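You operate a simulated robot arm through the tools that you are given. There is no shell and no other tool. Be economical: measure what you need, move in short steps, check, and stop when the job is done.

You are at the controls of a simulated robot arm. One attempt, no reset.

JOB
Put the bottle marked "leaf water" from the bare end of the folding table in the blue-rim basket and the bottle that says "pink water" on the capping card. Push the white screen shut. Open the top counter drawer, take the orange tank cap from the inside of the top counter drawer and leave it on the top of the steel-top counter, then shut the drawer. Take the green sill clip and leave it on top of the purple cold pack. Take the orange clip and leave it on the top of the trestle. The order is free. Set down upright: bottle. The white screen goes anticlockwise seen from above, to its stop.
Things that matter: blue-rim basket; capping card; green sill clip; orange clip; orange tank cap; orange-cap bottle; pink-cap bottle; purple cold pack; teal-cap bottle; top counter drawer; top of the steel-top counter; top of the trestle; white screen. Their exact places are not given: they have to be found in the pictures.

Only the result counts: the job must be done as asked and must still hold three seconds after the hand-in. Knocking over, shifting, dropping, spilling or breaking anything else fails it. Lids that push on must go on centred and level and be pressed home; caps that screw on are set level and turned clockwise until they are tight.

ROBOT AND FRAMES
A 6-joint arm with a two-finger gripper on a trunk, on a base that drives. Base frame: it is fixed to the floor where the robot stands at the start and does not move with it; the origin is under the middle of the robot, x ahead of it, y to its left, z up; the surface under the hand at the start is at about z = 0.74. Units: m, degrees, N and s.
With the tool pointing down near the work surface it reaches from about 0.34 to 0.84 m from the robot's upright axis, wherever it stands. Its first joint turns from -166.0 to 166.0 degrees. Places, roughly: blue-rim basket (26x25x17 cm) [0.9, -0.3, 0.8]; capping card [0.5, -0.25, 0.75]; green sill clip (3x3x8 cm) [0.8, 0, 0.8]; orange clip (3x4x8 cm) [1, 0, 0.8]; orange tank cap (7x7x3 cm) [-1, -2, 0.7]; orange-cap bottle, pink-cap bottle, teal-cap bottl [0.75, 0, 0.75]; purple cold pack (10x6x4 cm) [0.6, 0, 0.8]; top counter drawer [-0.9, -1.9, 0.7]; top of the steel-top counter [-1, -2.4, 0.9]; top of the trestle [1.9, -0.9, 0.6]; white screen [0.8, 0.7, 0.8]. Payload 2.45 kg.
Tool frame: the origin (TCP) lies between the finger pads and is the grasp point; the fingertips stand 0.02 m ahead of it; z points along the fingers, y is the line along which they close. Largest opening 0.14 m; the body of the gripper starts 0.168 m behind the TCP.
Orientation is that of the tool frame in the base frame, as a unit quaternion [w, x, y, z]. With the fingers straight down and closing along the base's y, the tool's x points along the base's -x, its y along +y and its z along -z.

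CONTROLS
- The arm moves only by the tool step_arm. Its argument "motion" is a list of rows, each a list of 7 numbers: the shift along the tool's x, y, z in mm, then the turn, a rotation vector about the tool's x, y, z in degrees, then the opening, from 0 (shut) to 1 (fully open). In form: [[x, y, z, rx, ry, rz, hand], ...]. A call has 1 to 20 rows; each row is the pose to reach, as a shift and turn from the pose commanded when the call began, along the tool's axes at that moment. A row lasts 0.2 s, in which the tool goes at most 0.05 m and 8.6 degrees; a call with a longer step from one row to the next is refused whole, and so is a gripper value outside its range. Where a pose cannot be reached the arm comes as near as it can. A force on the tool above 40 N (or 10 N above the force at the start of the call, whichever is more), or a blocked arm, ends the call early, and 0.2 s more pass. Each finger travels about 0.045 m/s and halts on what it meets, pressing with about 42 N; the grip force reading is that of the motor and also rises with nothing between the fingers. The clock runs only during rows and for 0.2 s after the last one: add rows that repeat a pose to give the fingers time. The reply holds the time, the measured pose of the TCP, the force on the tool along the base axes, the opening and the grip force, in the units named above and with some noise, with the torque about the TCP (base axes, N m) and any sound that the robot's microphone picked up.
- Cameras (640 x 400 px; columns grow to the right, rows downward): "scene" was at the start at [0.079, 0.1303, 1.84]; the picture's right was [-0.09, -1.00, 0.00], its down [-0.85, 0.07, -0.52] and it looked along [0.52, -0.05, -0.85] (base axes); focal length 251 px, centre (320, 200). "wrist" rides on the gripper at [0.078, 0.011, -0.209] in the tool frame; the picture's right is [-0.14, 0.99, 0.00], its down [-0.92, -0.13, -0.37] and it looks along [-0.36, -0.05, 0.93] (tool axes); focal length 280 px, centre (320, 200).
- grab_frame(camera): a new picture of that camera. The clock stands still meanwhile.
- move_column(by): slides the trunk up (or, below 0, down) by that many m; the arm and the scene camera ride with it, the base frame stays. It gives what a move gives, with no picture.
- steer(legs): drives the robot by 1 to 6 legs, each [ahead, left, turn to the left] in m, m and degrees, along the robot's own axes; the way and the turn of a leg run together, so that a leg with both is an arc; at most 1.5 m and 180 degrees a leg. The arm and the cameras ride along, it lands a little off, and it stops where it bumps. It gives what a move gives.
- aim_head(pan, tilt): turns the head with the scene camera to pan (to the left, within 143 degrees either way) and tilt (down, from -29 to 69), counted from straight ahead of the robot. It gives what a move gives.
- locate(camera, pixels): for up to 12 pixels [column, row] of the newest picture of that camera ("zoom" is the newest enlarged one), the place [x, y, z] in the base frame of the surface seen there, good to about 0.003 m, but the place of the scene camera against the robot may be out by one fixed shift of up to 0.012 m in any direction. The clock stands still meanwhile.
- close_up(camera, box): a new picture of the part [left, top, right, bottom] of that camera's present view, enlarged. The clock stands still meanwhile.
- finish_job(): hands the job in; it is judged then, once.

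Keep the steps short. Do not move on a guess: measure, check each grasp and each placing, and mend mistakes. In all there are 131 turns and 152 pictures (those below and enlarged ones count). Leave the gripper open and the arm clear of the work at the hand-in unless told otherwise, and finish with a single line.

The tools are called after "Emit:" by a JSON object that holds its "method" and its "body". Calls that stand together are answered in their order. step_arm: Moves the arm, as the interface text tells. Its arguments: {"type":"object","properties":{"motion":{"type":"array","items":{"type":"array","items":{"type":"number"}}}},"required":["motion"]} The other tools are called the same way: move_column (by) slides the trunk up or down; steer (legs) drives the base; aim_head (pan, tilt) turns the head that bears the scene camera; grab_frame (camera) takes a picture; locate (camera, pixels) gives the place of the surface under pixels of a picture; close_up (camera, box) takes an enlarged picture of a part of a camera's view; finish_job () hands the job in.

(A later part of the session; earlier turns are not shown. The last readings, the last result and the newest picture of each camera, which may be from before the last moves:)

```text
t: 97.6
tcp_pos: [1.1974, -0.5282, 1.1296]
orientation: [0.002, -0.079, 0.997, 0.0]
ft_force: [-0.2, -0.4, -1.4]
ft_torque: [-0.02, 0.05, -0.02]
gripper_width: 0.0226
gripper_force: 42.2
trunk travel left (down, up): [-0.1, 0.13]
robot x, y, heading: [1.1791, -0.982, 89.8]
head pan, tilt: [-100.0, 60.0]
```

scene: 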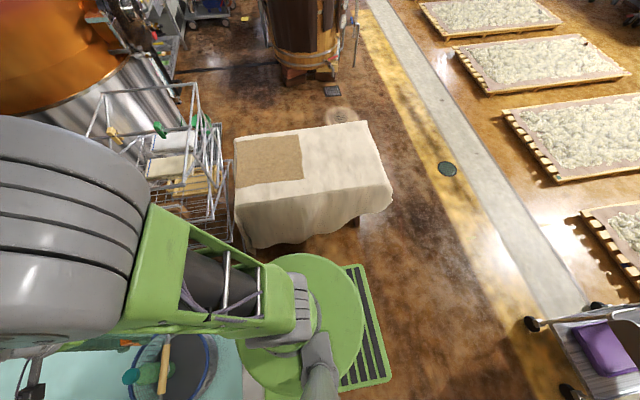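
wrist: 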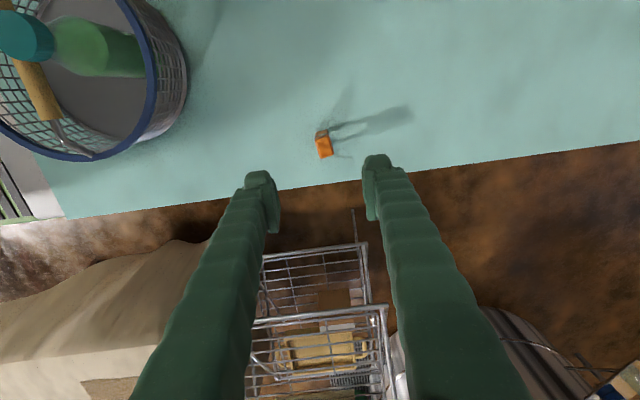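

Swing the arm over the trestle to (1.72,-0.97) at z 1.13.

Emit:
{"method": "step_arm", "body": {"motion": [[-39, -13, 0, 0, 0, 0, 0.05], [-78, -26, 0, 0, 0, 0, 0.05], [-117, -38, 0, 0, 0, 0, 0.05], [-156, -51, 0, 0, 0, 0, 0.05], [-195, -64, 0, 0, 0, 0, 0.05], [-220, -96, 0, 0, 0, 0, 0.05], [-245, -128, 0, 0, 0, 0, 0.05], [-270, -160, 0, 0, 0, 0, 0.05], [-296, -193, 0, 0, 0, 0, 0.05], [-321, -226, 0, 0, 0, 0, 0.05], [-339, -268, 0, 0, 0, 0, 0.05], [-357, -310, 0, 0, 0, 0, 0.05], [-375, -352, 0, 0, 0, 0, 0.05], [-392, -394, 0, 0, 0, 0, 0.05], [-410, -436, 0, 0, 0, 0, 0.05], [-428, -478, 0, 0, 0, 0, 0.05], [-445, -520, 0, 0, 0, 0, 0.05], [-445, -520, 0, 0, 0, 0, 0.05]]}}

Emit:
{"method": "grab_frame", "body": {"camera": "wrist"}}

```text
t: 101.4
tcp_pos: [1.7201, -0.9719, 1.1305]
orientation: [0.001, -0.081, 0.997, 0.0]
ft_force: [-0.3, -0.1, -0.2]
ft_torque: [0.02, 0.02, 0.0]
gripper_width: 0.0224
gripper_force: 41.8
trunk travel left (down, up): [-0.1, 0.13]
robot x, y, heading: [1.1796, -0.9788, 90.1]
head pan, tilt: [-100.0, 60.0]
```

```text
80 pictures are left
```

wrist: 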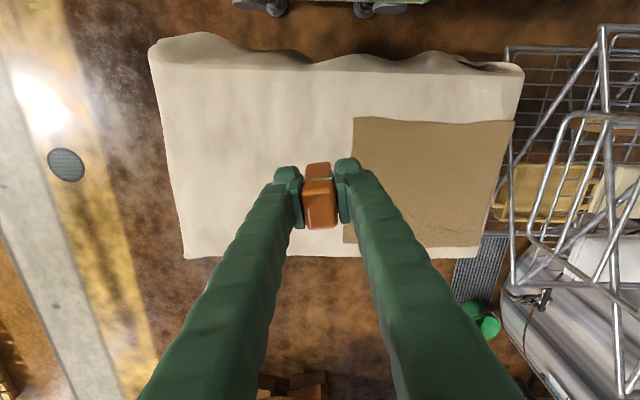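

Over the cloth. Shift slightly off the brown mat to (1.74,-1.02) and lower to just above the top.

Emit:
{"method": "step_arm", "body": {"motion": [[-6, -26, 35, 0, 0, 0, 0.05], [-12, -52, 75, 0, 0, 0, 0.05], [-12, -52, 123, 0, 0, 0, 0.05], [-12, -52, 171, 0, 0, 0, 0.05], [-12, -52, 219, 0, 0, 0, 0.05], [-12, -52, 267, 0, 0, 0, 0.05], [-12, -52, 315, 0, 0, 0, 0.05], [-12, -52, 363, 0, 0, 0, 0.05], [-12, -52, 405, 0, 0, 0, 0.05], [-12, -52, 435, 0, 0, 0, 0.05], [-12, -52, 450, 0, 0, 0, 0.05], [-12, -52, 450, 0, 0, 0, 0.05]]}}

Emit:
{"method": "grab_frame", "body": {"camera": "wrist"}}

```text
t: 104.0
tcp_pos: [1.7432, -1.0193, 0.6812]
orientation: [0.002, -0.079, 0.997, 0.0]
ft_force: [-1.1, -1.5, 0.1]
ft_torque: [0.03, 0.01, 0.03]
gripper_width: 0.0223
gripper_force: 42.0
trunk travel left (down, up): [-0.1, 0.13]
robot x, y, heading: [1.1791, -0.9781, 89.8]
head pan, tilt: [-100.0, 60.0]
```

```text
79 pictures are left
```

wrist: 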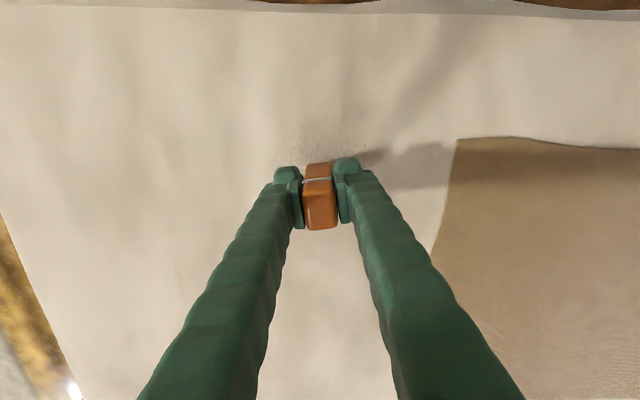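

Lower in small steps until contact.

Emit:
{"method": "step_arm", "body": {"motion": [[0, 0, 4, 0, 0, 0, 0.05], [0, 0, 7, 0, 0, 0, 0.05], [0, 0, 9, 0, 0, 0, 0.05], [0, 0, 10, 0, 0, 0, 0.05], [0, 0, 11, 0, 0, 0, 0.05], [0, 0, 11, 0, 0, 0, 0.05]]}}

```text
t: 105.4
tcp_pos: [1.7421, -1.0207, 0.6705]
orientation: [0.001, -0.079, 0.997, 0.0]
ft_force: [-0.1, 0.9, 0.2]
ft_torque: [-0.02, 0.03, 0.0]
gripper_width: 0.0226
gripper_force: 42.5
trunk travel left (down, up): [-0.1, 0.13]
robot x, y, heading: [1.1773, -0.9819, 89.8]
head pan, tilt: [-100.0, 60.0]
```

Emit:
{"method": "step_arm", "body": {"motion": [[0, 0, 1, 0, 0, 0, 0.05], [0, 0, 2, 0, 0, 0, 0.05], [0, 0, 3, 0, 0, 0, 0.05], [0, 0, 3, 0, 0, 0, 0.05]]}}

```text
t: 106.4
tcp_pos: [1.7427, -1.0209, 0.6698]
orientation: [0.003, -0.08, 0.997, 0.0]
ft_force: [-3.0, 3.2, 25.9]
ft_torque: [0.08, 0.18, 0.01]
gripper_width: 0.0224
gripper_force: 41.6
trunk travel left (down, up): [-0.1, 0.13]
robot x, y, heading: [1.1788, -0.9785, 90.0]
head pan, tilt: [-100.0, 60.0]
```

Contact (26 N). Relax, open, rise and check.

Emit:
{"method": "step_arm", "body": {"motion": [[0, 0, -2, 0, 0, 0, 0.05], [0, 0, -2, 0, 0, 0, 0.2], [0, 0, -2, 0, 0, 0, 0.3], [0, 0, -2, 0, 0, 0, 0.45], [0, 0, -2, 0, 0, 0, 0.45], [0, 0, -35, 0, 0, 0, 0.45], [0, 0, -80, 0, 0, 0, 0.45], [0, 0, -128, 0, 0, 0, 0.45], [0, 0, -176, 0, 0, 0, 0.45], [0, 0, -224, 0, 0, 0, 0.45], [0, 0, -272, 0, 0, 0, 0.45], [0, 0, -320, 0, 0, 0, 0.45], [0, 0, -368, 0, 0, 0, 0.45], [0, 0, -416, 0, 0, 0, 0.45], [0, 0, -464, 0, 0, 0, 0.45]]}}

Emit:
{"method": "grab_frame", "body": {"camera": "wrist"}}

Emit:
{"method": "aim_head", "body": {"pan": 100, "tilt": 35}}

Emit:
{"method": "grab_frame", "body": {"camera": "scene"}}

```text
t: 109.6
tcp_pos: [1.7412, -1.0206, 1.1305]
orientation: [0.002, -0.08, 0.997, 0.0]
ft_force: [-0.3, 0.3, -0.9]
ft_torque: [0.01, -0.03, -0.03]
gripper_width: 0.063
gripper_force: 0.1
trunk travel left (down, up): [-0.1, 0.13]
robot x, y, heading: [1.1805, -0.9783, 89.8]
head pan, tilt: [-100.0, 60.0]
```

```text
78 pictures are left
```

wrist: 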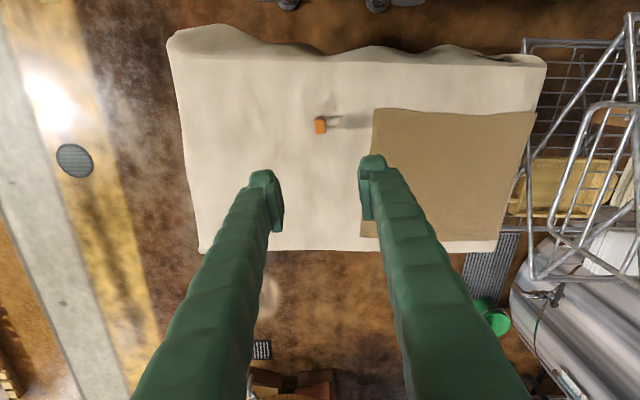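

```text
t: 112.6
tcp_pos: [1.7411, -1.0217, 1.1319]
orientation: [0.002, -0.08, 0.997, 0.0]
ft_force: [-0.1, -0.5, -0.1]
ft_torque: [-0.01, 0.0, 0.02]
gripper_width: 0.063
gripper_force: 0.0
trunk travel left (down, up): [-0.1, 0.13]
robot x, y, heading: [1.1774, -0.9787, 90.0]
head pan, tilt: [100.0, 35.0]
```

```text
77 pictures are left
```

scene: 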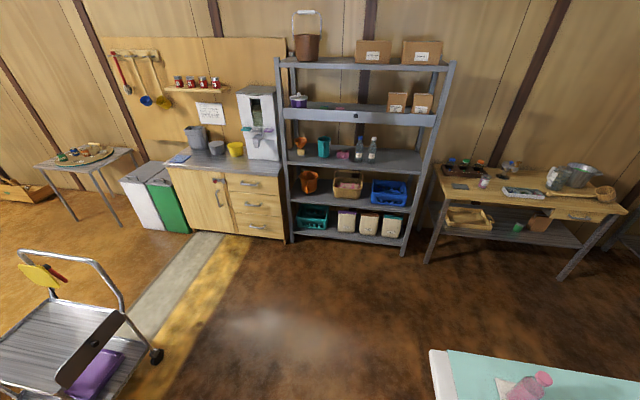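

Orange clip stands on the trestle. Now the counter: enlarge and locate.

Emit:
{"method": "close_up", "body": {"camera": "scene", "box": [160, 80, 300, 245]}}

Emit:
{"method": "locate", "body": {"camera": "scene", "pixels": [[248, 184], [240, 184], [257, 185], [280, 182], [232, 178], [225, 165], [265, 172], [262, 158], [215, 172], [290, 235], [150, 355], [60, 330]]}}

```text
2.42 times, centred on (230, 162) of scene
```

zoom: 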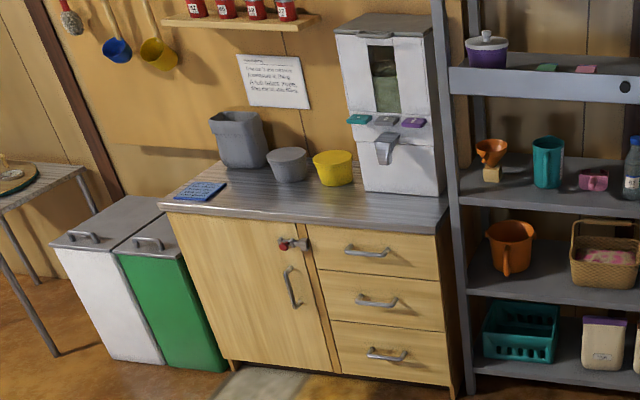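

```text
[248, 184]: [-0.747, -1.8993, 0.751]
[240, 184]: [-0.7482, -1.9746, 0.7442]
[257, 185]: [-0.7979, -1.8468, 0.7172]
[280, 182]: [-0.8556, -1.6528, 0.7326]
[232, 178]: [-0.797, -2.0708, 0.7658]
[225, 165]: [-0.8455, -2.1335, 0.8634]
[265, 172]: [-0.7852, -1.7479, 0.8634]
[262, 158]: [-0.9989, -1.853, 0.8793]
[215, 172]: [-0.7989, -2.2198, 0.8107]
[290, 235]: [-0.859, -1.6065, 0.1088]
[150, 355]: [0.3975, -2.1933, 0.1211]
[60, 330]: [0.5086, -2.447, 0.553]
```

Counter's top drawer handle is a horizontal bar near (-0.747,-1.91,0.75). Swing the arm back to the front of the robot and square the tool.

Emit:
{"method": "step_arm", "body": {"motion": [[17, 43, 0, 0, 0, 1, 0.45], [34, 86, 0, 0, 0, 2, 0.45], [51, 130, 0, 0, 0, 3, 0.45], [68, 173, 0, 0, 0, 4, 0.45], [86, 216, 0, 0, 0, 5, 0.45], [103, 259, 0, 0, 0, 6, 0.45], [120, 303, 0, 0, 0, 7, 0.45], [137, 346, 0, 0, 0, 8, 0.45], [162, 378, 0, 0, 0, 9, 0.45], [187, 410, 0, 0, 0, 9.2, 0.45], [212, 443, 0, 0, 0, 9.2, 0.45], [237, 476, 0, 0, 0, 9.2, 0.45], [263, 508, 0, 0, 0, 9.2, 0.45], [302, 517, 0, 0, 0, 9.2, 0.45], [341, 525, 0, 0, 0, 9.2, 0.45], [380, 533, 0, 0, 0, 9.2, 0.45], [420, 541, 0, 0, 0, 9.2, 0.45], [459, 550, 0, 0, 0, 9.2, 0.45]]}}

Emit:
{"method": "steer", "body": {"legs": [[0, 0, 90], [1.26, 0, 0], [0, 0.92, 0]]}}

Emit:
{"method": "aim_head", "body": {"pan": 0, "tilt": 55}}

Emit:
{"method": "grab_frame", "body": {"camera": "scene"}}

Emit:
{"method": "grab_frame", "body": {"camera": "wrist"}}

```text
t: 116.4
tcp_pos: [1.2032, -0.5494, 1.1303]
orientation: [0.002, 0.001, 1.0, 0.0]
ft_force: [-0.3, 0.4, 0.5]
ft_torque: [0.0, 0.0, 0.02]
gripper_width: 0.0628
gripper_force: 0.0
trunk travel left (down, up): [-0.1, 0.13]
robot x, y, heading: [1.1728, -0.9783, 89.8]
head pan, tilt: [100.0, 35.0]
```

```text
t: 118.9
tcp_pos: [0.9088, -0.6359, 1.1317]
orientation: [0.002, -0.342, 0.94, 0.001]
ft_force: [0.4, 0.4, -0.2]
ft_torque: [0.02, 0.04, 0.01]
gripper_width: 0.0628
gripper_force: 0.1
trunk travel left (down, up): [-0.1, 0.13]
robot x, y, heading: [1.1637, -0.9829, 130.0]
head pan, tilt: [100.0, 35.0]
stopped in leg 1: the robot was blocked; the commanded pose is now the measured one
```

```text
t: 120.7
tcp_pos: [0.9078, -0.6366, 1.13]
orientation: [0.002, -0.342, 0.94, 0.001]
ft_force: [-0.2, 0.2, 0.8]
ft_torque: [-0.02, -0.02, 0.02]
gripper_width: 0.0632
gripper_force: 0.1
trunk travel left (down, up): [-0.1, 0.13]
robot x, y, heading: [1.1601, -0.9822, 129.6]
head pan, tilt: [0.0, 55.0]
```

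```text
75 pictures are left
```

scene: 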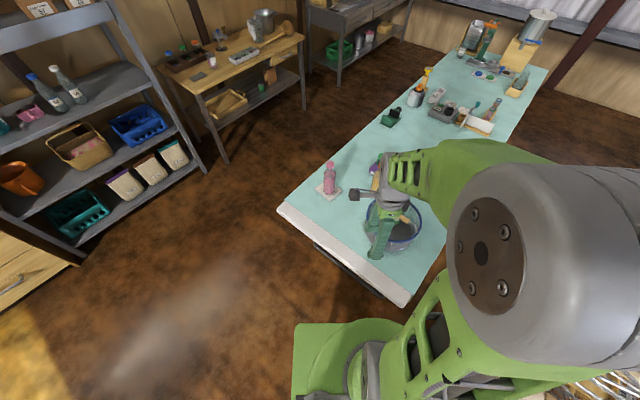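

```text
74 pictures are left
```

wrist: 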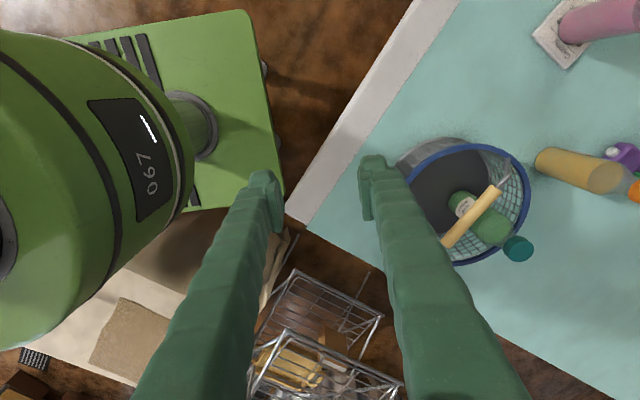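

The turn was blocked (likely chassis rear corner near the trestle cloth). Move away toward −x/−y, then finish the turn; afterwards I'll verify the trestle and clip.

Emit:
{"method": "steer", "body": {"legs": [[0.116, 0.294, 0], [0, 0, 50], [0.95, 0, 0], [0, 0.82, 0]]}}

Emit:
{"method": "grab_frame", "body": {"camera": "scene"}}

```text
t: 137.9
tcp_pos: [-0.5223, -1.8811, 1.1302]
orientation: [-0.001, 0.709, -0.705, -0.001]
ft_force: [0.0, 0.4, 0.2]
ft_torque: [0.01, -0.04, 0.02]
gripper_width: 0.063
gripper_force: 0.1
trunk travel left (down, up): [-0.1, 0.13]
robot x, y, heading: [-0.0934, -1.9043, -179.9]
head pan, tilt: [0.0, 55.0]
```

```text
73 pictures are left
```

scene: 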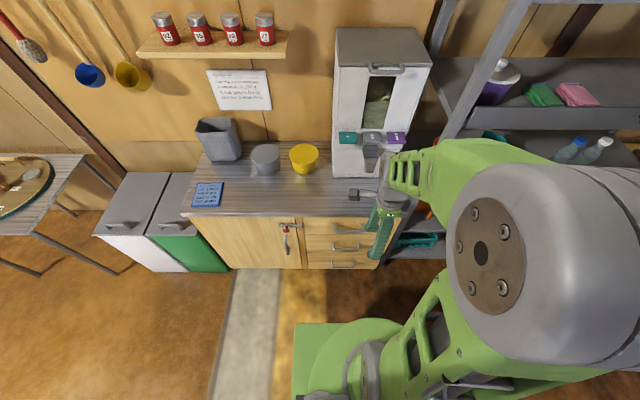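

At the counter. Quick look back at the trestle (pan −140), then the wrist view of the drawer.

Emit:
{"method": "aim_head", "body": {"pan": -140, "tilt": 15}}

Emit:
{"method": "grab_frame", "body": {"camera": "scene"}}

Emit:
{"method": "aim_head", "body": {"pan": 0, "tilt": 55}}

Emit:
{"method": "close_up", "body": {"camera": "scene", "box": [260, 180, 420, 280]}}

Emit:
{"method": "grab_frame", "body": {"camera": "wrist"}}

```text
t: 140.2
tcp_pos: [-0.5217, -1.8803, 1.1301]
orientation: [-0.001, 0.709, -0.705, -0.001]
ft_force: [-0.2, -0.2, -0.1]
ft_torque: [-0.03, 0.03, 0.0]
gripper_width: 0.0633
gripper_force: 0.0
trunk travel left (down, up): [-0.1, 0.13]
robot x, y, heading: [-0.092, -1.9058, -179.7]
head pan, tilt: [-140.0, 15.0]
```

```text
72 pictures are left
```

scene: 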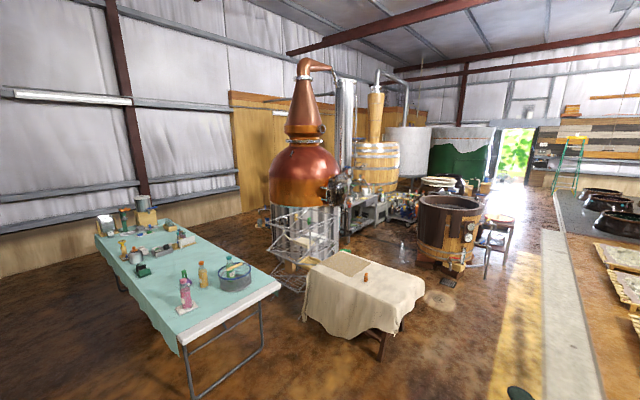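

```text
t: 142.4
tcp_pos: [-0.5215, -1.8807, 1.1301]
orientation: [-0.001, 0.709, -0.705, 0.0]
ft_force: [-0.5, 1.6, -0.3]
ft_torque: [0.0, -0.01, 0.0]
gripper_width: 0.0629
gripper_force: 0.2
trunk travel left (down, up): [-0.1, 0.13]
robot x, y, heading: [-0.0941, -1.9086, -179.8]
head pan, tilt: [0.0, 55.0]
```

```text
4.00 times, centred on (340, 230) of scene
```

zoom: 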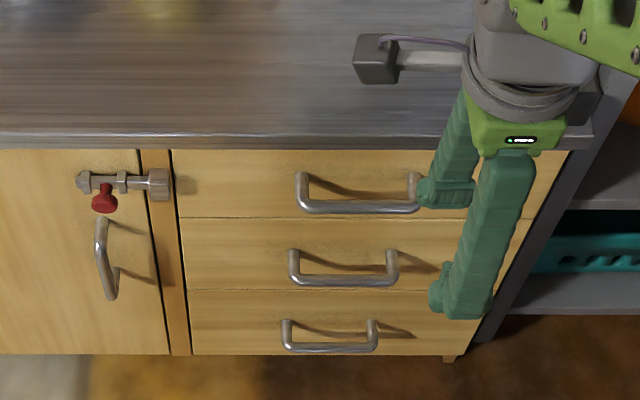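

```text
70 pictures are left
```

wrist: 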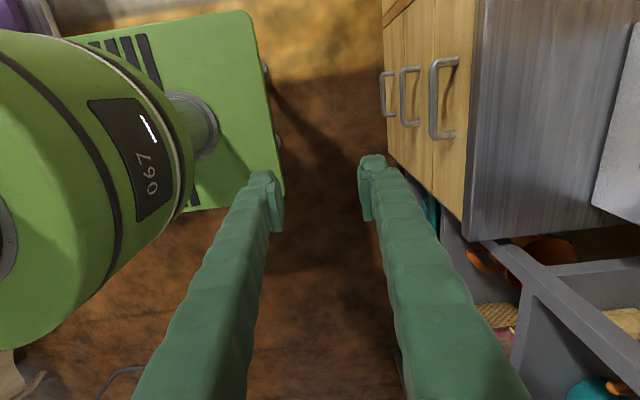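

Trestle and clip are fine; the red bolt belongs to the cabinet door, not the drawer. Locate the top drawer handle.

Emit:
{"method": "close_up", "body": {"camera": "wrist", "box": [380, 30, 500, 160]}}

Emit:
{"method": "locate", "body": {"camera": "zoom", "pixels": [[278, 140], [278, 200], [280, 250], [345, 90], [330, 328], [300, 150], [380, 200], [440, 200], [300, 105], [295, 300]]}}

```text
3.08 times, centred on (440, 95) of wrist
```

zoom: 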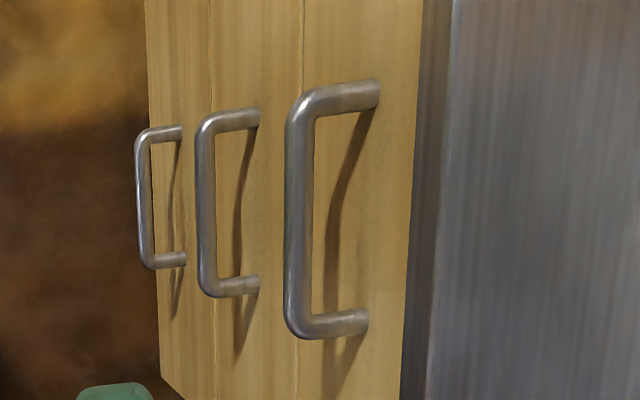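

```text
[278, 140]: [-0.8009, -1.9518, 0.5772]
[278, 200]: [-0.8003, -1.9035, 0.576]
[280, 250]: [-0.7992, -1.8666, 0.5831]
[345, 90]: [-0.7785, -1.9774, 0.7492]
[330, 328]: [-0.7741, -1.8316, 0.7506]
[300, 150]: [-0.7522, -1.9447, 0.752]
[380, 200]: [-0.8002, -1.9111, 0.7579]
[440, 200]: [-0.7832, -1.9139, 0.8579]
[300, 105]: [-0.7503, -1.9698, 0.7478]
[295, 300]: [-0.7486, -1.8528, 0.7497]
```

Bar at x≈-0.752, y≈-1.905, z≈0.748, counter edge overhangs at x=-0.783. I'll approach with the tool tilted 45° forward, fingers closing across the bar. Go to the pre-pose.

Emit:
{"method": "step_arm", "body": {"motion": [[3, 18, 36, -5.7, 0, 0, 0.4], [6, 36, 72, -11.4, 0, 0, 0.35], [9, 55, 108, -17, 0, 0, 0.3], [12, 73, 145, -22.7, 0, 0, 0.28], [15, 91, 181, -28.4, 0, 0, 0.28], [18, 109, 217, -34, 0, 0, 0.28], [21, 127, 254, -39.5, 0, 0, 0.28], [24, 145, 290, -45, 0, 0, 0.28], [24, 145, 290, -45, 0, 0, 0.28]]}}

Emit:
{"method": "grab_frame", "body": {"camera": "wrist"}}

Emit:
{"method": "close_up", "body": {"camera": "scene", "box": [260, 180, 420, 280]}}

```text
t: 144.4
tcp_pos: [-0.667, -1.9036, 0.8389]
orientation: [0.27, 0.655, -0.651, -0.272]
ft_force: [0.7, 0.3, 0.6]
ft_torque: [-0.05, -0.01, 0.0]
gripper_width: 0.0392
gripper_force: 0.0
out of reach, approached as far as the arm can: row 5
trunk travel left (down, up): [-0.1, 0.13]
robot x, y, heading: [-0.0961, -1.908, -179.7]
head pan, tilt: [0.0, 55.0]
```

```text
68 pictures are left
```

wrist: 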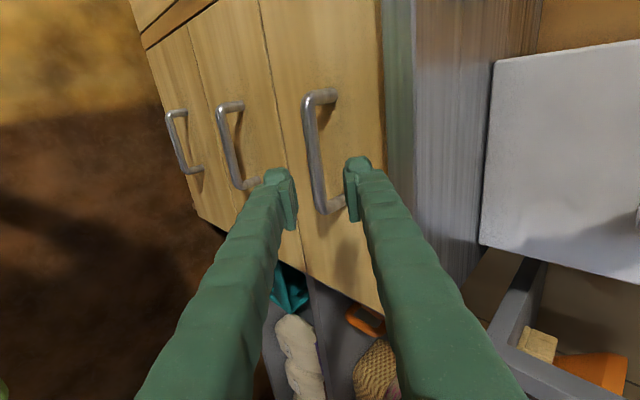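

```text
4.00 times, centred on (340, 230) of scene
```

zoom: 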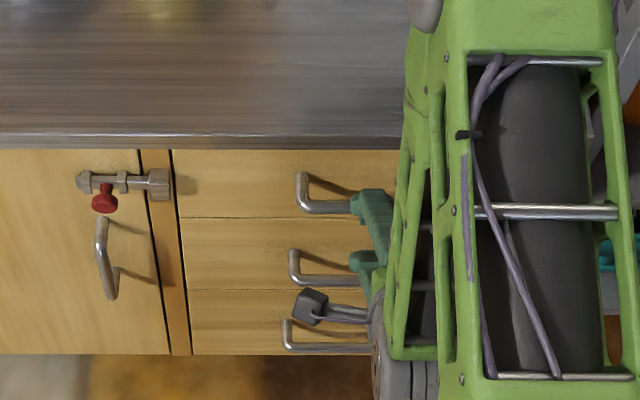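

Pose reached. Verify the bar position.

Emit:
{"method": "locate", "body": {"camera": "wrist", "pixels": [[309, 120], [312, 150], [316, 185], [330, 97], [333, 207], [345, 140], [395, 140]]}}

```text
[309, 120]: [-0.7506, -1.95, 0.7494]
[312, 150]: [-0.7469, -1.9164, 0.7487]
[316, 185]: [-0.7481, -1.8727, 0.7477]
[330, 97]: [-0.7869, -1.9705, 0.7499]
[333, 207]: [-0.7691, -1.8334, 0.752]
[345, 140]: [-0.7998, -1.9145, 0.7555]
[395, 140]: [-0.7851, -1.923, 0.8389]
```

Move along the tool axis 120 mm onto the bar, then close.

Emit:
{"method": "step_arm", "body": {"motion": [[0, -6, 40, 0, 0, 0, 0.28], [0, -6, 80, 0, 0, 0, 0.28], [0, -6, 105, 0, 0, 0, 0.28], [0, -6, 120, 0, 0, 0, 0.28], [0, -6, 120, 0, 0, 0, 0.28]]}}

Emit:
{"method": "close_up", "body": {"camera": "wrist", "box": [230, 100, 410, 260]}}

```text
t: 145.6
tcp_pos: [-0.7474, -1.9045, 0.7503]
orientation: [0.27, 0.655, -0.652, -0.271]
ft_force: [0.3, 0.5, 0.4]
ft_torque: [-0.03, 0.01, 0.01]
gripper_width: 0.0393
gripper_force: 0.1
trunk travel left (down, up): [-0.1, 0.13]
robot x, y, heading: [-0.0936, -1.9087, -180.0]
head pan, tilt: [0.0, 55.0]
```

```text
2.50 times, centred on (320, 180) of wrist
```

zoom: 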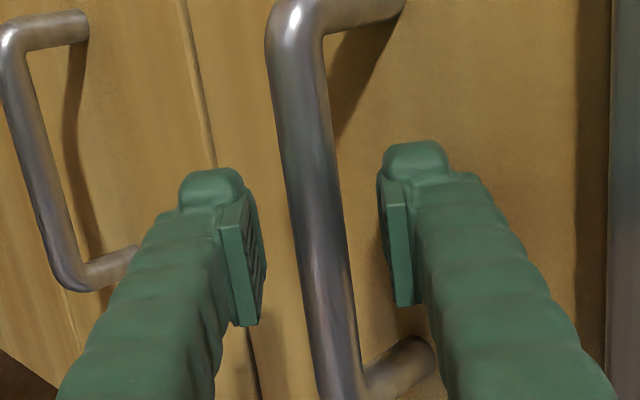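

The bar is between the fingers. Close on it.

Emit:
{"method": "step_arm", "body": {"motion": [[0, 0, 0, 0, 0, 0, 0.15], [0, 0, 0, 0, 0, 0, 0.05], [0, 0, 0, 0, 0, 0, 0.03], [0, 0, 0, 0, 0, 0, 0.03], [0, 0, 0, 0, 0, 0, 0.03]]}}

```text
t: 146.8
tcp_pos: [-0.7458, -1.9046, 0.7496]
orientation: [0.268, 0.655, -0.652, -0.271]
ft_force: [1.5, -1.4, -5.7]
ft_torque: [-0.65, -0.03, -0.69]
gripper_width: 0.0168
gripper_force: 42.5
trunk travel left (down, up): [-0.1, 0.13]
robot x, y, heading: [-0.0923, -1.9045, -179.7]
head pan, tilt: [0.0, 55.0]
```

Gripped (17 mm). Pull +x by 80 mm first.

Emit:
{"method": "step_arm", "body": {"motion": [[0, -7, -7, 0, 0, 0, 0.03], [0, -18, -18, 0, 0, 0, 0.03], [0, -35, -35, 0, 0, 0, 0.03], [0, -57, -57, 0, 0, 0, 0.03], [0, -57, -57, 0, 0, 0, 0.03]]}}

Emit:
{"method": "grab_frame", "body": {"camera": "scene"}}

```text
t: 148.0
tcp_pos: [-0.6684, -1.9037, 0.7494]
orientation: [0.27, 0.656, -0.651, -0.27]
ft_force: [-1.5, -2.9, -17.4]
ft_torque: [-0.65, -0.09, -0.67]
gripper_width: 0.0168
gripper_force: 42.7
trunk travel left (down, up): [-0.1, 0.13]
robot x, y, heading: [-0.0943, -1.9067, -180.0]
head pan, tilt: [0.0, 55.0]
```

```text
65 pictures are left
```

scene: 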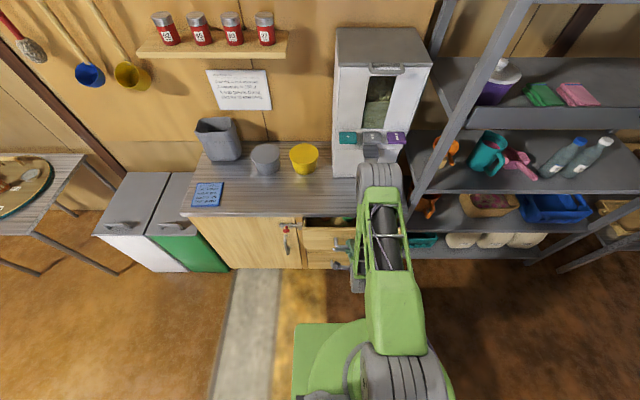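

Drawer opens. Pull further by backing the base 0.14 m with the grip held.

Emit:
{"method": "steer", "body": {"legs": [[-0.14, 0, 0]]}}

Emit:
{"method": "grab_frame", "body": {"camera": "scene"}}

Emit:
{"method": "grab_frame", "body": {"camera": "wrist"}}

```text
t: 149.3
tcp_pos: [-0.5294, -1.9038, 0.7489]
orientation: [0.27, 0.656, -0.651, -0.27]
ft_force: [1.3, -10.1, -18.2]
ft_torque: [-0.86, -0.09, -0.44]
gripper_width: 0.0167
gripper_force: 42.2
trunk travel left (down, up): [-0.1, 0.13]
robot x, y, heading: [0.0449, -1.9109, -179.8]
head pan, tilt: [0.0, 55.0]
```

```text
64 pictures are left
```

scene: 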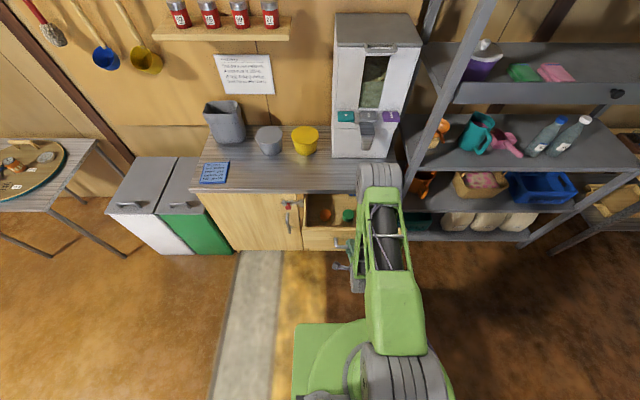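

```text
63 pictures are left
```

wrist: 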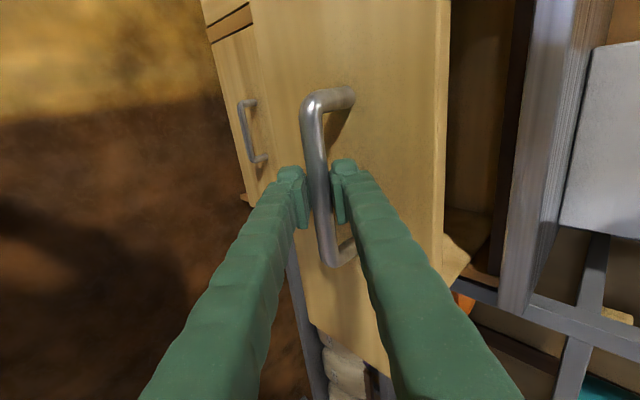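

Emit:
{"method": "close_up", "body": {"camera": "scene", "box": [280, 180, 380, 260]}}

Emit:
{"method": "locate", "body": {"camera": "zoom", "pixels": [[290, 220], [420, 225], [250, 330], [200, 180], [340, 180], [255, 220]]}}

```text
5.00 times, centred on (330, 220) of scene
```

zoom: 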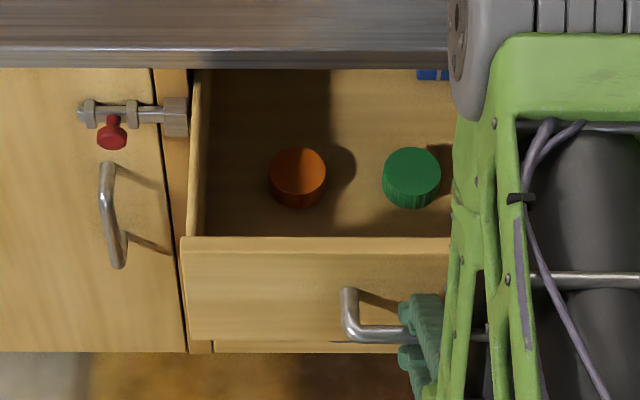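

```text
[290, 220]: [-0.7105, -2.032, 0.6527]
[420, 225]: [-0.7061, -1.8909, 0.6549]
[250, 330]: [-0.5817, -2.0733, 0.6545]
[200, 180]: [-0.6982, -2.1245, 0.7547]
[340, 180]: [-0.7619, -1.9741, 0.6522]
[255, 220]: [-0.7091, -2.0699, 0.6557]
```

Orange cap sits at about zoom (298,170). Pull 0.04 more for clearance from the counter edge, then release the handle.

Emit:
{"method": "steer", "body": {"legs": [[-0.04, 0, 0]]}}

Emit:
{"method": "step_arm", "body": {"motion": [[0, 0, 0, 0, 0, 0, 0.15], [0, 0, 0, 0, 0, 0, 0.28], [0, 0, 0, 0, 0, 0, 0.28], [0, 0, -30, 0, 0, 0, 0.28], [0, 0, -70, 0, 0, 0, 0.28], [0, 0, -115, 0, 0, 0, 0.28], [0, 0, -150, 0, 0, 0, 0.28]]}}

Emit:
{"method": "grab_frame", "body": {"camera": "scene"}}

```text
t: 150.2
tcp_pos: [-0.4879, -1.9035, 0.7499]
orientation: [0.269, 0.656, -0.651, -0.27]
ft_force: [0.9, -3.0, -5.0]
ft_torque: [-0.74, -0.07, -0.59]
gripper_width: 0.0166
gripper_force: 42.2
trunk travel left (down, up): [-0.1, 0.13]
robot x, y, heading: [0.0849, -1.9034, -179.8]
head pan, tilt: [0.0, 55.0]
```

```text
t: 151.8
tcp_pos: [-0.4092, -1.9044, 0.8283]
orientation: [0.269, 0.656, -0.651, -0.27]
ft_force: [0.1, 0.4, -0.6]
ft_torque: [0.01, 0.01, 0.0]
gripper_width: 0.0392
gripper_force: 0.0
out of reach, approached as far as the arm can: row 6, 7
trunk travel left (down, up): [-0.1, 0.13]
robot x, y, heading: [0.0863, -1.9076, -179.5]
head pan, tilt: [0.0, 55.0]
```

```text
61 pictures are left
```

scene: 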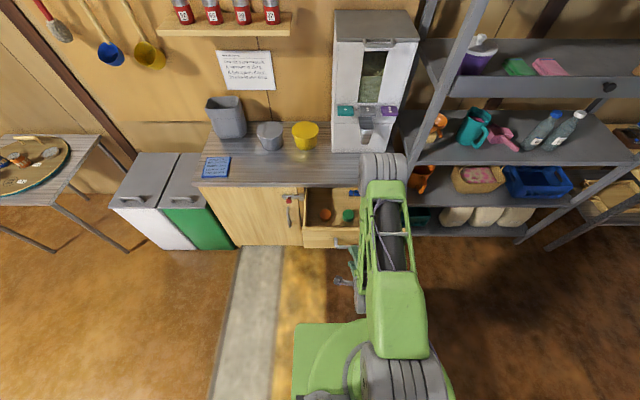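

Clear of the handle. Raise and bring the tool vertical.

Emit:
{"method": "step_arm", "body": {"motion": [[0, 27, -27, 5.7, 0, 0, 0.5], [0, 54, -54, 11.4, 0, 0, 0.6], [0, 81, -81, 17, 0, 0, 0.7], [0, 108, -108, 22.7, 0, 0, 0.8], [0, 135, -135, 28.4, 0, 0, 0.8], [0, 162, -162, 34, 0, 0, 0.8], [0, 189, -189, 39.5, 0, 0, 0.8], [0, 212, -212, 45, 0, 0, 0.8]]}}

Emit:
{"method": "close_up", "body": {"camera": "scene", "box": [290, 180, 390, 260]}}

Emit:
{"method": "locate", "body": {"camera": "zoom", "pixels": [[177, 165], [178, 172], [290, 175], [80, 200], [190, 240], [320, 60], [150, 165], [205, 165]]}}

```text
t: 153.6
tcp_pos: [-0.4108, -1.9036, 1.1259]
orientation: [-0.003, 0.709, -0.705, 0.0]
ft_force: [-1.6, 0.0, 1.3]
ft_torque: [-0.02, -0.04, 0.01]
gripper_width: 0.112
gripper_force: 0.1
out of reach, approached as far as the arm can: row 1, 2, 3
trunk travel left (down, up): [-0.1, 0.13]
robot x, y, heading: [0.0832, -1.907, -179.6]
head pan, tilt: [0.0, 55.0]
```

```text
5.00 times, centred on (340, 220) of scene
```

zoom: 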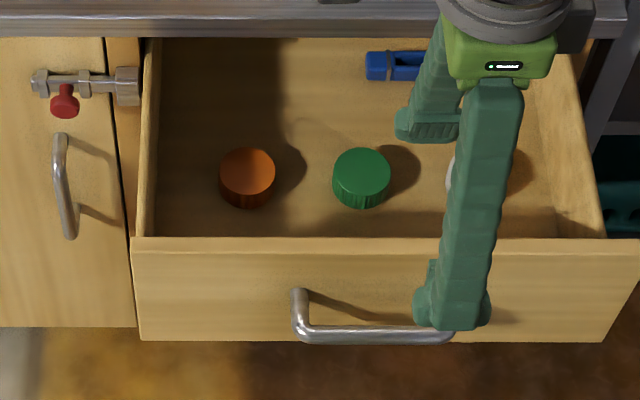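

```text
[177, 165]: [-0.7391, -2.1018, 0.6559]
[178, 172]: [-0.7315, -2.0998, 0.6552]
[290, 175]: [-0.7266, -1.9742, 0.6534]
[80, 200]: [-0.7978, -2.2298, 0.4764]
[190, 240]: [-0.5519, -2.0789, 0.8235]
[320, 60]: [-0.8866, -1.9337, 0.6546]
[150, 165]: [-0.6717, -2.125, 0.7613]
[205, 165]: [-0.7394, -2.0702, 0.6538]
```

Drive ahead 0.12 and bring the tool above the cap while turning it −90°.

Emit:
{"method": "steer", "body": {"legs": [[0.12, 0, 0]]}}

Emit:
{"method": "step_arm", "body": {"motion": [[11, 16, 0, 0, 0, -8.2, 0.7], [22, 32, 0, 0, 0, -16.4, 0.7], [33, 48, 0, 0, 0, -24.6, 0.7], [44, 64, 0, 0, 0, -32.8, 0.7], [55, 80, 20, 0, 0, -41, 0.7], [66, 96, 40, 0, 0, -49.2, 0.7], [77, 112, 60, 0, 0, -57.4, 0.7], [88, 128, 80, 0, 0, -65.6, 0.7], [99, 144, 90, 0, 0, -73.8, 0.7], [110, 158, 100, 0, 0, -82, 0.7], [122, 170, 110, 0, 0, -90, 0.7], [122, 170, 110, 0, 0, -90, 0.7]]}}

Emit:
{"method": "grab_frame", "body": {"camera": "wrist"}}

```text
t: 154.8
tcp_pos: [-0.5318, -1.9036, 1.1264]
orientation: [-0.003, 0.71, -0.704, 0.0]
ft_force: [-1.2, 0.3, -0.1]
ft_torque: [0.03, -0.07, -0.02]
gripper_width: 0.1122
gripper_force: 0.1
trunk travel left (down, up): [-0.1, 0.13]
robot x, y, heading: [-0.0366, -1.9028, -179.7]
head pan, tilt: [0.0, 55.0]
```

```text
t: 157.4
tcp_pos: [-0.6987, -2.0265, 1.0134]
orientation: [-0.002, 1.0, 0.004, 0.002]
ft_force: [-1.1, -0.2, -0.1]
ft_torque: [0.02, 0.02, 0.01]
gripper_width: 0.0979
gripper_force: 0.1
trunk travel left (down, up): [-0.1, 0.13]
robot x, y, heading: [-0.0359, -1.9073, -179.7]
head pan, tilt: [0.0, 55.0]
```

```text
59 pictures are left
```

wrist: 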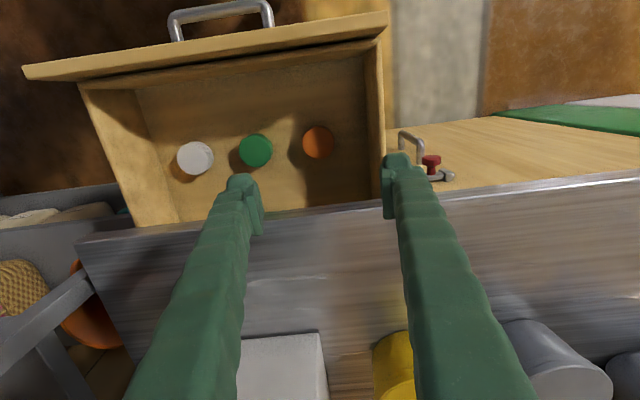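

Emit:
{"method": "close_up", "body": {"camera": "wrist", "box": [280, 100, 400, 190]}}

Emit:
{"method": "locate", "body": {"camera": "wrist", "pixels": [[319, 141], [305, 142], [333, 140], [319, 128], [319, 153], [330, 180], [256, 150], [380, 120], [320, 205], [350, 208], [450, 205], [330, 260]]}}

```text
4.44 times, centred on (340, 145) of wrist
```

zoom: 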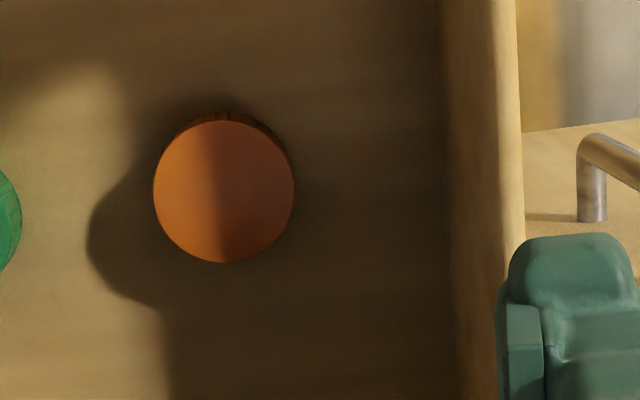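

```text
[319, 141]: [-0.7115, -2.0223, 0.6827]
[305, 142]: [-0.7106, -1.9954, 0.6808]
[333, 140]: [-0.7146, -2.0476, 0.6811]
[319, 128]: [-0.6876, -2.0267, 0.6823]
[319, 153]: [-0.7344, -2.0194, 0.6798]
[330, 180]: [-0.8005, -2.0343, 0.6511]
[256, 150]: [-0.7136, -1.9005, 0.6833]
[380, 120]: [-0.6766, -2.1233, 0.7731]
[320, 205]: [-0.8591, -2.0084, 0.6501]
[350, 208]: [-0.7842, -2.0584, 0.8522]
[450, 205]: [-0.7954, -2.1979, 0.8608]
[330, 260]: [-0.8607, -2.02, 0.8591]
```

Cap centre (-0.7155,-2.021), top 0.682, ⌀≈0.06. Descend to z≈0.72 first.

Emit:
{"method": "step_arm", "body": {"motion": [[-9, -3, 45, 0, 0, 0, 0.7], [-17, -5, 90, 0, 0, 0, 0.7], [-18, -5, 138, 0, 0, 0, 0.7], [-18, -5, 186, 0, 0, 0, 0.7], [-18, -5, 234, 0, 0, 0, 0.7], [-18, -5, 270, 0, 0, 0, 0.7], [-18, -5, 293, 0, 0, 0, 0.7], [-18, -5, 293, 0, 0, 0, 0.7]]}}

Emit:
{"method": "grab_frame", "body": {"camera": "wrist"}}

```text
t: 159.2
tcp_pos: [-0.716, -2.0223, 0.7219]
orientation: [-0.001, 1.0, 0.004, 0.001]
ft_force: [1.3, 0.4, -0.3]
ft_torque: [-0.01, -0.03, -0.03]
gripper_width: 0.0979
gripper_force: 0.0
trunk travel left (down, up): [-0.1, 0.13]
robot x, y, heading: [-0.0391, -1.9053, -179.6]
head pan, tilt: [0.0, 55.0]
```

```text
57 pictures are left
```

wrist: 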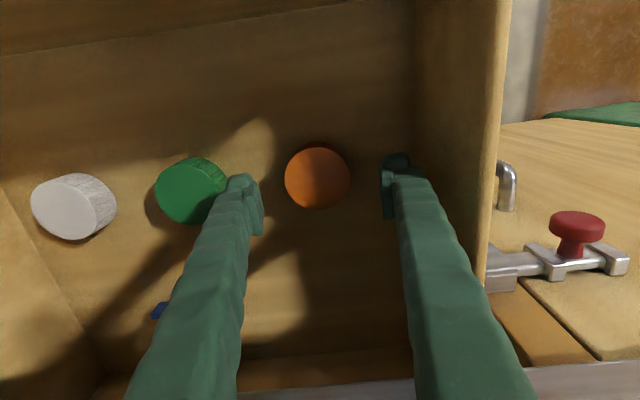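

Centred. Descend 44 mm and close.

Emit:
{"method": "step_arm", "body": {"motion": [[0, 0, 25, 0, 0, 0, 0.65], [0, 0, 40, 0, 0, 0, 0.6], [0, 0, 44, 0, 0, 0, 0.55], [0, 0, 44, 0, 0, 0, 0.45], [0, 0, 44, 0, 0, 0, 0.35], [0, 0, 44, 0, 0, 0, 0.3], [0, 0, 44, 0, 0, 0, 0.3], [0, 0, 44, 0, 0, 0, 0.3]]}}

Emit:
{"method": "grab_frame", "body": {"camera": "wrist"}}

```text
t: 161.1
tcp_pos: [-0.7166, -2.0211, 0.6778]
orientation: [-0.001, 1.0, 0.004, 0.002]
ft_force: [-0.4, 0.7, 0.9]
ft_torque: [-0.02, 0.03, -0.03]
gripper_width: 0.0601
gripper_force: 42.2
trunk travel left (down, up): [-0.1, 0.13]
robot x, y, heading: [-0.0375, -1.9079, -179.6]
head pan, tilt: [0.0, 55.0]
```

```text
56 pictures are left
```

wrist: 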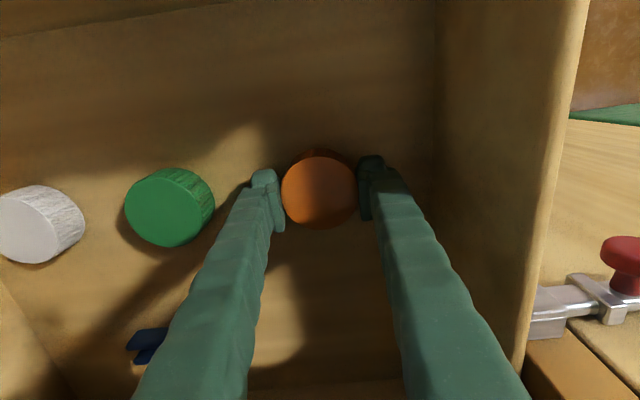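

Held (0.060 m). Lift 350 mm, then drive ahead 0.1 and look at the counter top.

Emit:
{"method": "step_arm", "body": {"motion": [[0, 0, -40, 0, 0, 0, 0.3], [0, 0, -85, 0, 0, 0, 0.3], [0, 0, -133, 0, 0, 0, 0.3], [0, 0, -181, 0, 0, 0, 0.3], [0, 0, -229, 0, 0, 0, 0.3], [0, 0, -277, 0, 0, 0, 0.3], [0, 0, -325, 0, 0, 0, 0.3], [0, 0, -350, 0, 0, 0, 0.3]]}}

Emit:
{"method": "steer", "body": {"legs": [[0.1, 0, 0]]}}

Emit:
{"method": "grab_frame", "body": {"camera": "scene"}}

Emit:
{"method": "grab_frame", "body": {"camera": "wrist"}}

```text
t: 162.8
tcp_pos: [-0.7185, -2.02, 1.029]
orientation: [-0.002, 1.0, 0.003, 0.002]
ft_force: [0.6, -0.6, -0.3]
ft_torque: [-0.01, 0.01, 0.01]
gripper_width: 0.0419
gripper_force: 0.1
trunk travel left (down, up): [-0.1, 0.13]
robot x, y, heading: [-0.0357, -1.9066, -179.4]
head pan, tilt: [0.0, 55.0]
```

```text
t: 164.0
tcp_pos: [-0.8201, -2.0203, 1.0272]
orientation: [-0.002, 1.0, 0.003, 0.003]
ft_force: [-0.4, -0.8, -0.4]
ft_torque: [0.02, -0.07, 0.02]
gripper_width: 0.0419
gripper_force: 0.2
trunk travel left (down, up): [-0.1, 0.13]
robot x, y, heading: [-0.1337, -1.9066, -179.7]
head pan, tilt: [0.0, 55.0]
```

```text
55 pictures are left
```

scene: 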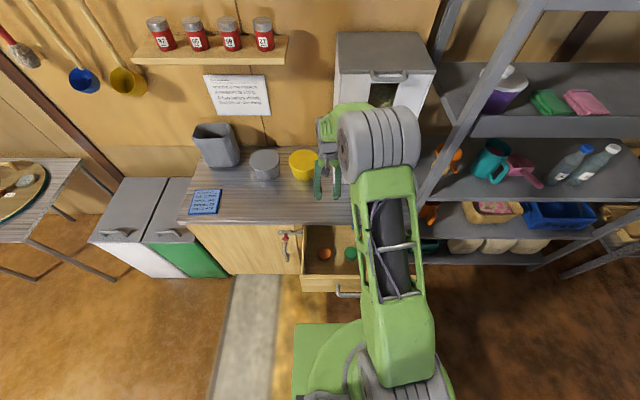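

```text
54 pictures are left
```

wrist: 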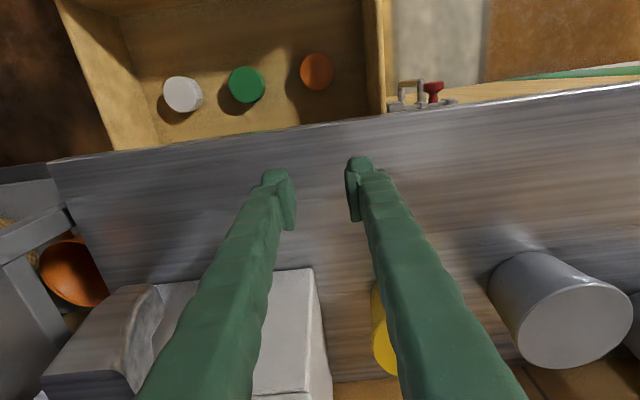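

The cap slipped out (width 0.042): still in the drawer at (317,72). Look at it.

Emit:
{"method": "close_up", "body": {"camera": "wrist", "box": [270, 30, 370, 120]}}

Emit:
{"method": "locate", "body": {"camera": "zoom", "pixels": [[305, 180], [235, 190], [365, 180], [305, 115], [300, 255], [300, 290], [300, 330]]}}

```text
4.44 times, centred on (320, 75) of wrist
```

zoom: 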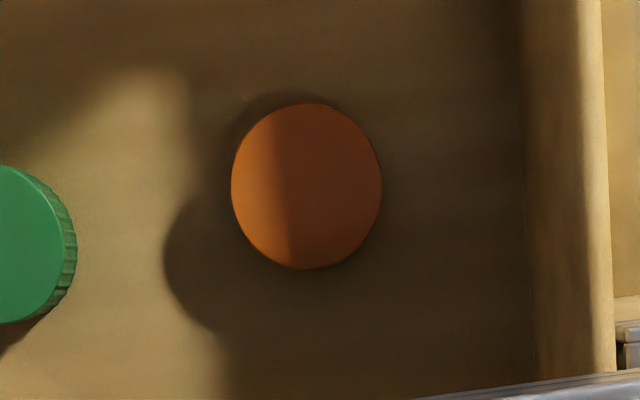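

```text
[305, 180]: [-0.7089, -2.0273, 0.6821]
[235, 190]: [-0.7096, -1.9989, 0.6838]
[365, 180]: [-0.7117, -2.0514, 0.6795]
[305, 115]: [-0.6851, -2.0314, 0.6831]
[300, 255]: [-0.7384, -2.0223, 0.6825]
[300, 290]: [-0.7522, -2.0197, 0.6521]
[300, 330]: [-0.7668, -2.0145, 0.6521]
```

Cap is flat at (-0.712,-2.025). Back off 0.1, open, and go down again, lower this time.

Emit:
{"method": "steer", "body": {"legs": [[-0.1, 0, 0]]}}

Emit:
{"method": "step_arm", "body": {"motion": [[0, 0, 0, 0, 0, 0, 0.5], [0, 0, 0, 0, 0, 0, 0.7], [0, 0, 0, 0, 0, 0, 0.7]]}}

```text
t: 165.1
tcp_pos: [-0.7199, -2.02, 1.0286]
orientation: [-0.002, 1.0, 0.004, 0.002]
ft_force: [0.3, 1.0, -0.1]
ft_torque: [0.0, 0.1, 0.01]
gripper_width: 0.0423
gripper_force: 0.0
trunk travel left (down, up): [-0.1, 0.13]
robot x, y, heading: [-0.0399, -1.9062, -179.8]
head pan, tilt: [0.0, 55.0]
```

```text
t: 165.9
tcp_pos: [-0.7217, -2.0203, 1.0275]
orientation: [-0.002, 1.0, 0.003, 0.003]
ft_force: [-0.1, 0.5, -0.4]
ft_torque: [0.01, -0.01, 0.0]
gripper_width: 0.0981
gripper_force: 0.1
trunk travel left (down, up): [-0.1, 0.13]
robot x, y, heading: [-0.0367, -1.909, -180.0]
head pan, tilt: [0.0, 55.0]
```

Emit:
{"method": "step_arm", "body": {"motion": [[7, 5, 45, 0, 0, 0, 0.7], [7, 5, 93, 0, 0, 0, 0.7], [7, 5, 141, 0, 0, 0, 0.7], [7, 5, 189, 0, 0, 0, 0.7], [7, 5, 237, 0, 0, 0, 0.7], [7, 5, 285, 0, 0, 0, 0.7], [7, 5, 325, 0, 0, 0, 0.7], [7, 5, 345, 0, 0, 0, 0.7], [7, 5, 350, 0, 0, 0, 0.7], [7, 5, 350, 0, 0, 0, 0.7]]}}

Emit:
{"method": "step_arm", "body": {"motion": [[0, 0, 1, 0, 0, 0, 0.7], [0, 0, 2, 0, 0, 0, 0.7], [0, 0, 3, 0, 0, 0, 0.7], [0, 0, 4, 0, 0, 0, 0.7]]}}

```text
t: 168.1
tcp_pos: [-0.7132, -2.0242, 0.6767]
orientation: [-0.002, 1.0, 0.003, 0.002]
ft_force: [-0.2, -1.2, 0.2]
ft_torque: [0.04, 0.0, 0.01]
gripper_width: 0.0981
gripper_force: 0.1
trunk travel left (down, up): [-0.1, 0.13]
robot x, y, heading: [-0.0373, -1.9094, -179.6]
head pan, tilt: [0.0, 55.0]
```

```text
t: 169.1
tcp_pos: [-0.714, -2.0244, 0.6747]
orientation: [-0.002, 1.0, 0.003, 0.001]
ft_force: [-0.1, -0.5, 0.3]
ft_torque: [0.01, 0.02, 0.0]
gripper_width: 0.0981
gripper_force: 0.1
trunk travel left (down, up): [-0.1, 0.13]
robot x, y, heading: [-0.0351, -1.9106, -179.6]
head pan, tilt: [0.0, 55.0]
```

Emit:
{"method": "step_arm", "body": {"motion": [[0, 0, 1, 0, 0, 0, 0.7], [0, 0, 2, 0, 0, 0, 0.7], [0, 0, 2, 0, 0, 0, 0.7]]}}

```text
t: 169.9
tcp_pos: [-0.7139, -2.0234, 0.6714]
orientation: [-0.002, 1.0, 0.003, 0.002]
ft_force: [1.3, 0.0, -0.4]
ft_torque: [0.0, 0.02, 0.05]
gripper_width: 0.0978
gripper_force: 0.1
trunk travel left (down, up): [-0.1, 0.13]
robot x, y, heading: [-0.0355, -1.9102, -179.8]
head pan, tilt: [0.0, 55.0]
```

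Emit:
{"method": "step_arm", "body": {"motion": [[0, 0, 1, 0, 0, 0, 0.7], [0, 0, 2, 0, 0, 0, 0.7], [0, 0, 2, 0, 0, 0, 0.7]]}}

```text
t: 170.7
tcp_pos: [-0.7127, -2.0241, 0.6701]
orientation: [-0.002, 1.0, 0.004, 0.001]
ft_force: [-0.3, 0.9, 0.3]
ft_torque: [0.01, 0.01, -0.01]
gripper_width: 0.0978
gripper_force: 0.1
trunk travel left (down, up): [-0.1, 0.13]
robot x, y, heading: [-0.0356, -1.9069, -179.7]
head pan, tilt: [0.0, 55.0]
```

Deep enough (8 mm lower than before). Close with a firmer command and lift slowly by 30 mm to check.

Emit:
{"method": "step_arm", "body": {"motion": [[0, 0, 0, 0, 0, 0, 0.55], [0, 0, 0, 0, 0, 0, 0.45], [0, 0, 0, 0, 0, 0, 0.3], [0, 0, 0, 0, 0, 0, 0.2], [0, 0, 0, 0, 0, 0, 0.2], [0, 0, 0, 0, 0, 0, 0.2], [0, 0, 0, 0, 0, 0, 0.2]]}}

Emit:
{"method": "step_arm", "body": {"motion": [[0, 0, -4, 0, 0, 0, 0.2], [0, 0, -10, 0, 0, 0, 0.2], [0, 0, -18, 0, 0, 0, 0.2], [0, 0, -30, 0, 0, 0, 0.2], [0, 0, -30, 0, 0, 0, 0.2]]}}

Emit:
{"method": "close_up", "body": {"camera": "wrist", "box": [230, 110, 410, 270]}}

```text
t: 172.3
tcp_pos: [-0.7126, -2.0249, 0.6712]
orientation: [-0.001, 1.0, 0.003, 0.002]
ft_force: [0.1, -0.5, 0.3]
ft_torque: [0.01, 0.0, -0.03]
gripper_width: 0.0604
gripper_force: 42.1
trunk travel left (down, up): [-0.1, 0.13]
robot x, y, heading: [-0.0379, -1.9095, -179.6]
head pan, tilt: [0.0, 55.0]
```

```text
t: 173.5
tcp_pos: [-0.7135, -2.025, 0.6996]
orientation: [-0.001, 1.0, 0.003, 0.002]
ft_force: [1.4, 0.2, -0.7]
ft_torque: [-0.02, 0.0, 0.0]
gripper_width: 0.0605
gripper_force: 41.9
trunk travel left (down, up): [-0.1, 0.13]
robot x, y, heading: [-0.0388, -1.9045, -179.5]
head pan, tilt: [0.0, 55.0]
```

```text
2.50 times, centred on (320, 190) of wrist
```

zoom: 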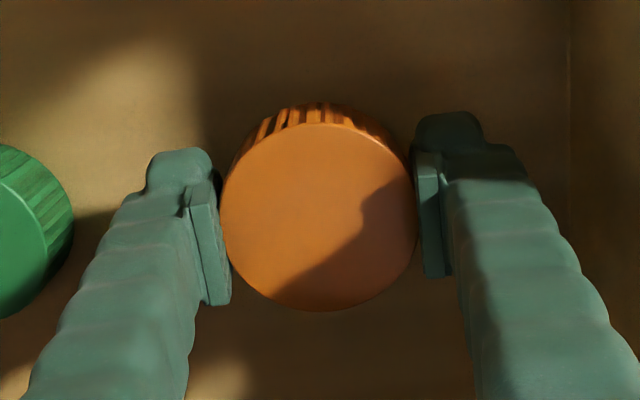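

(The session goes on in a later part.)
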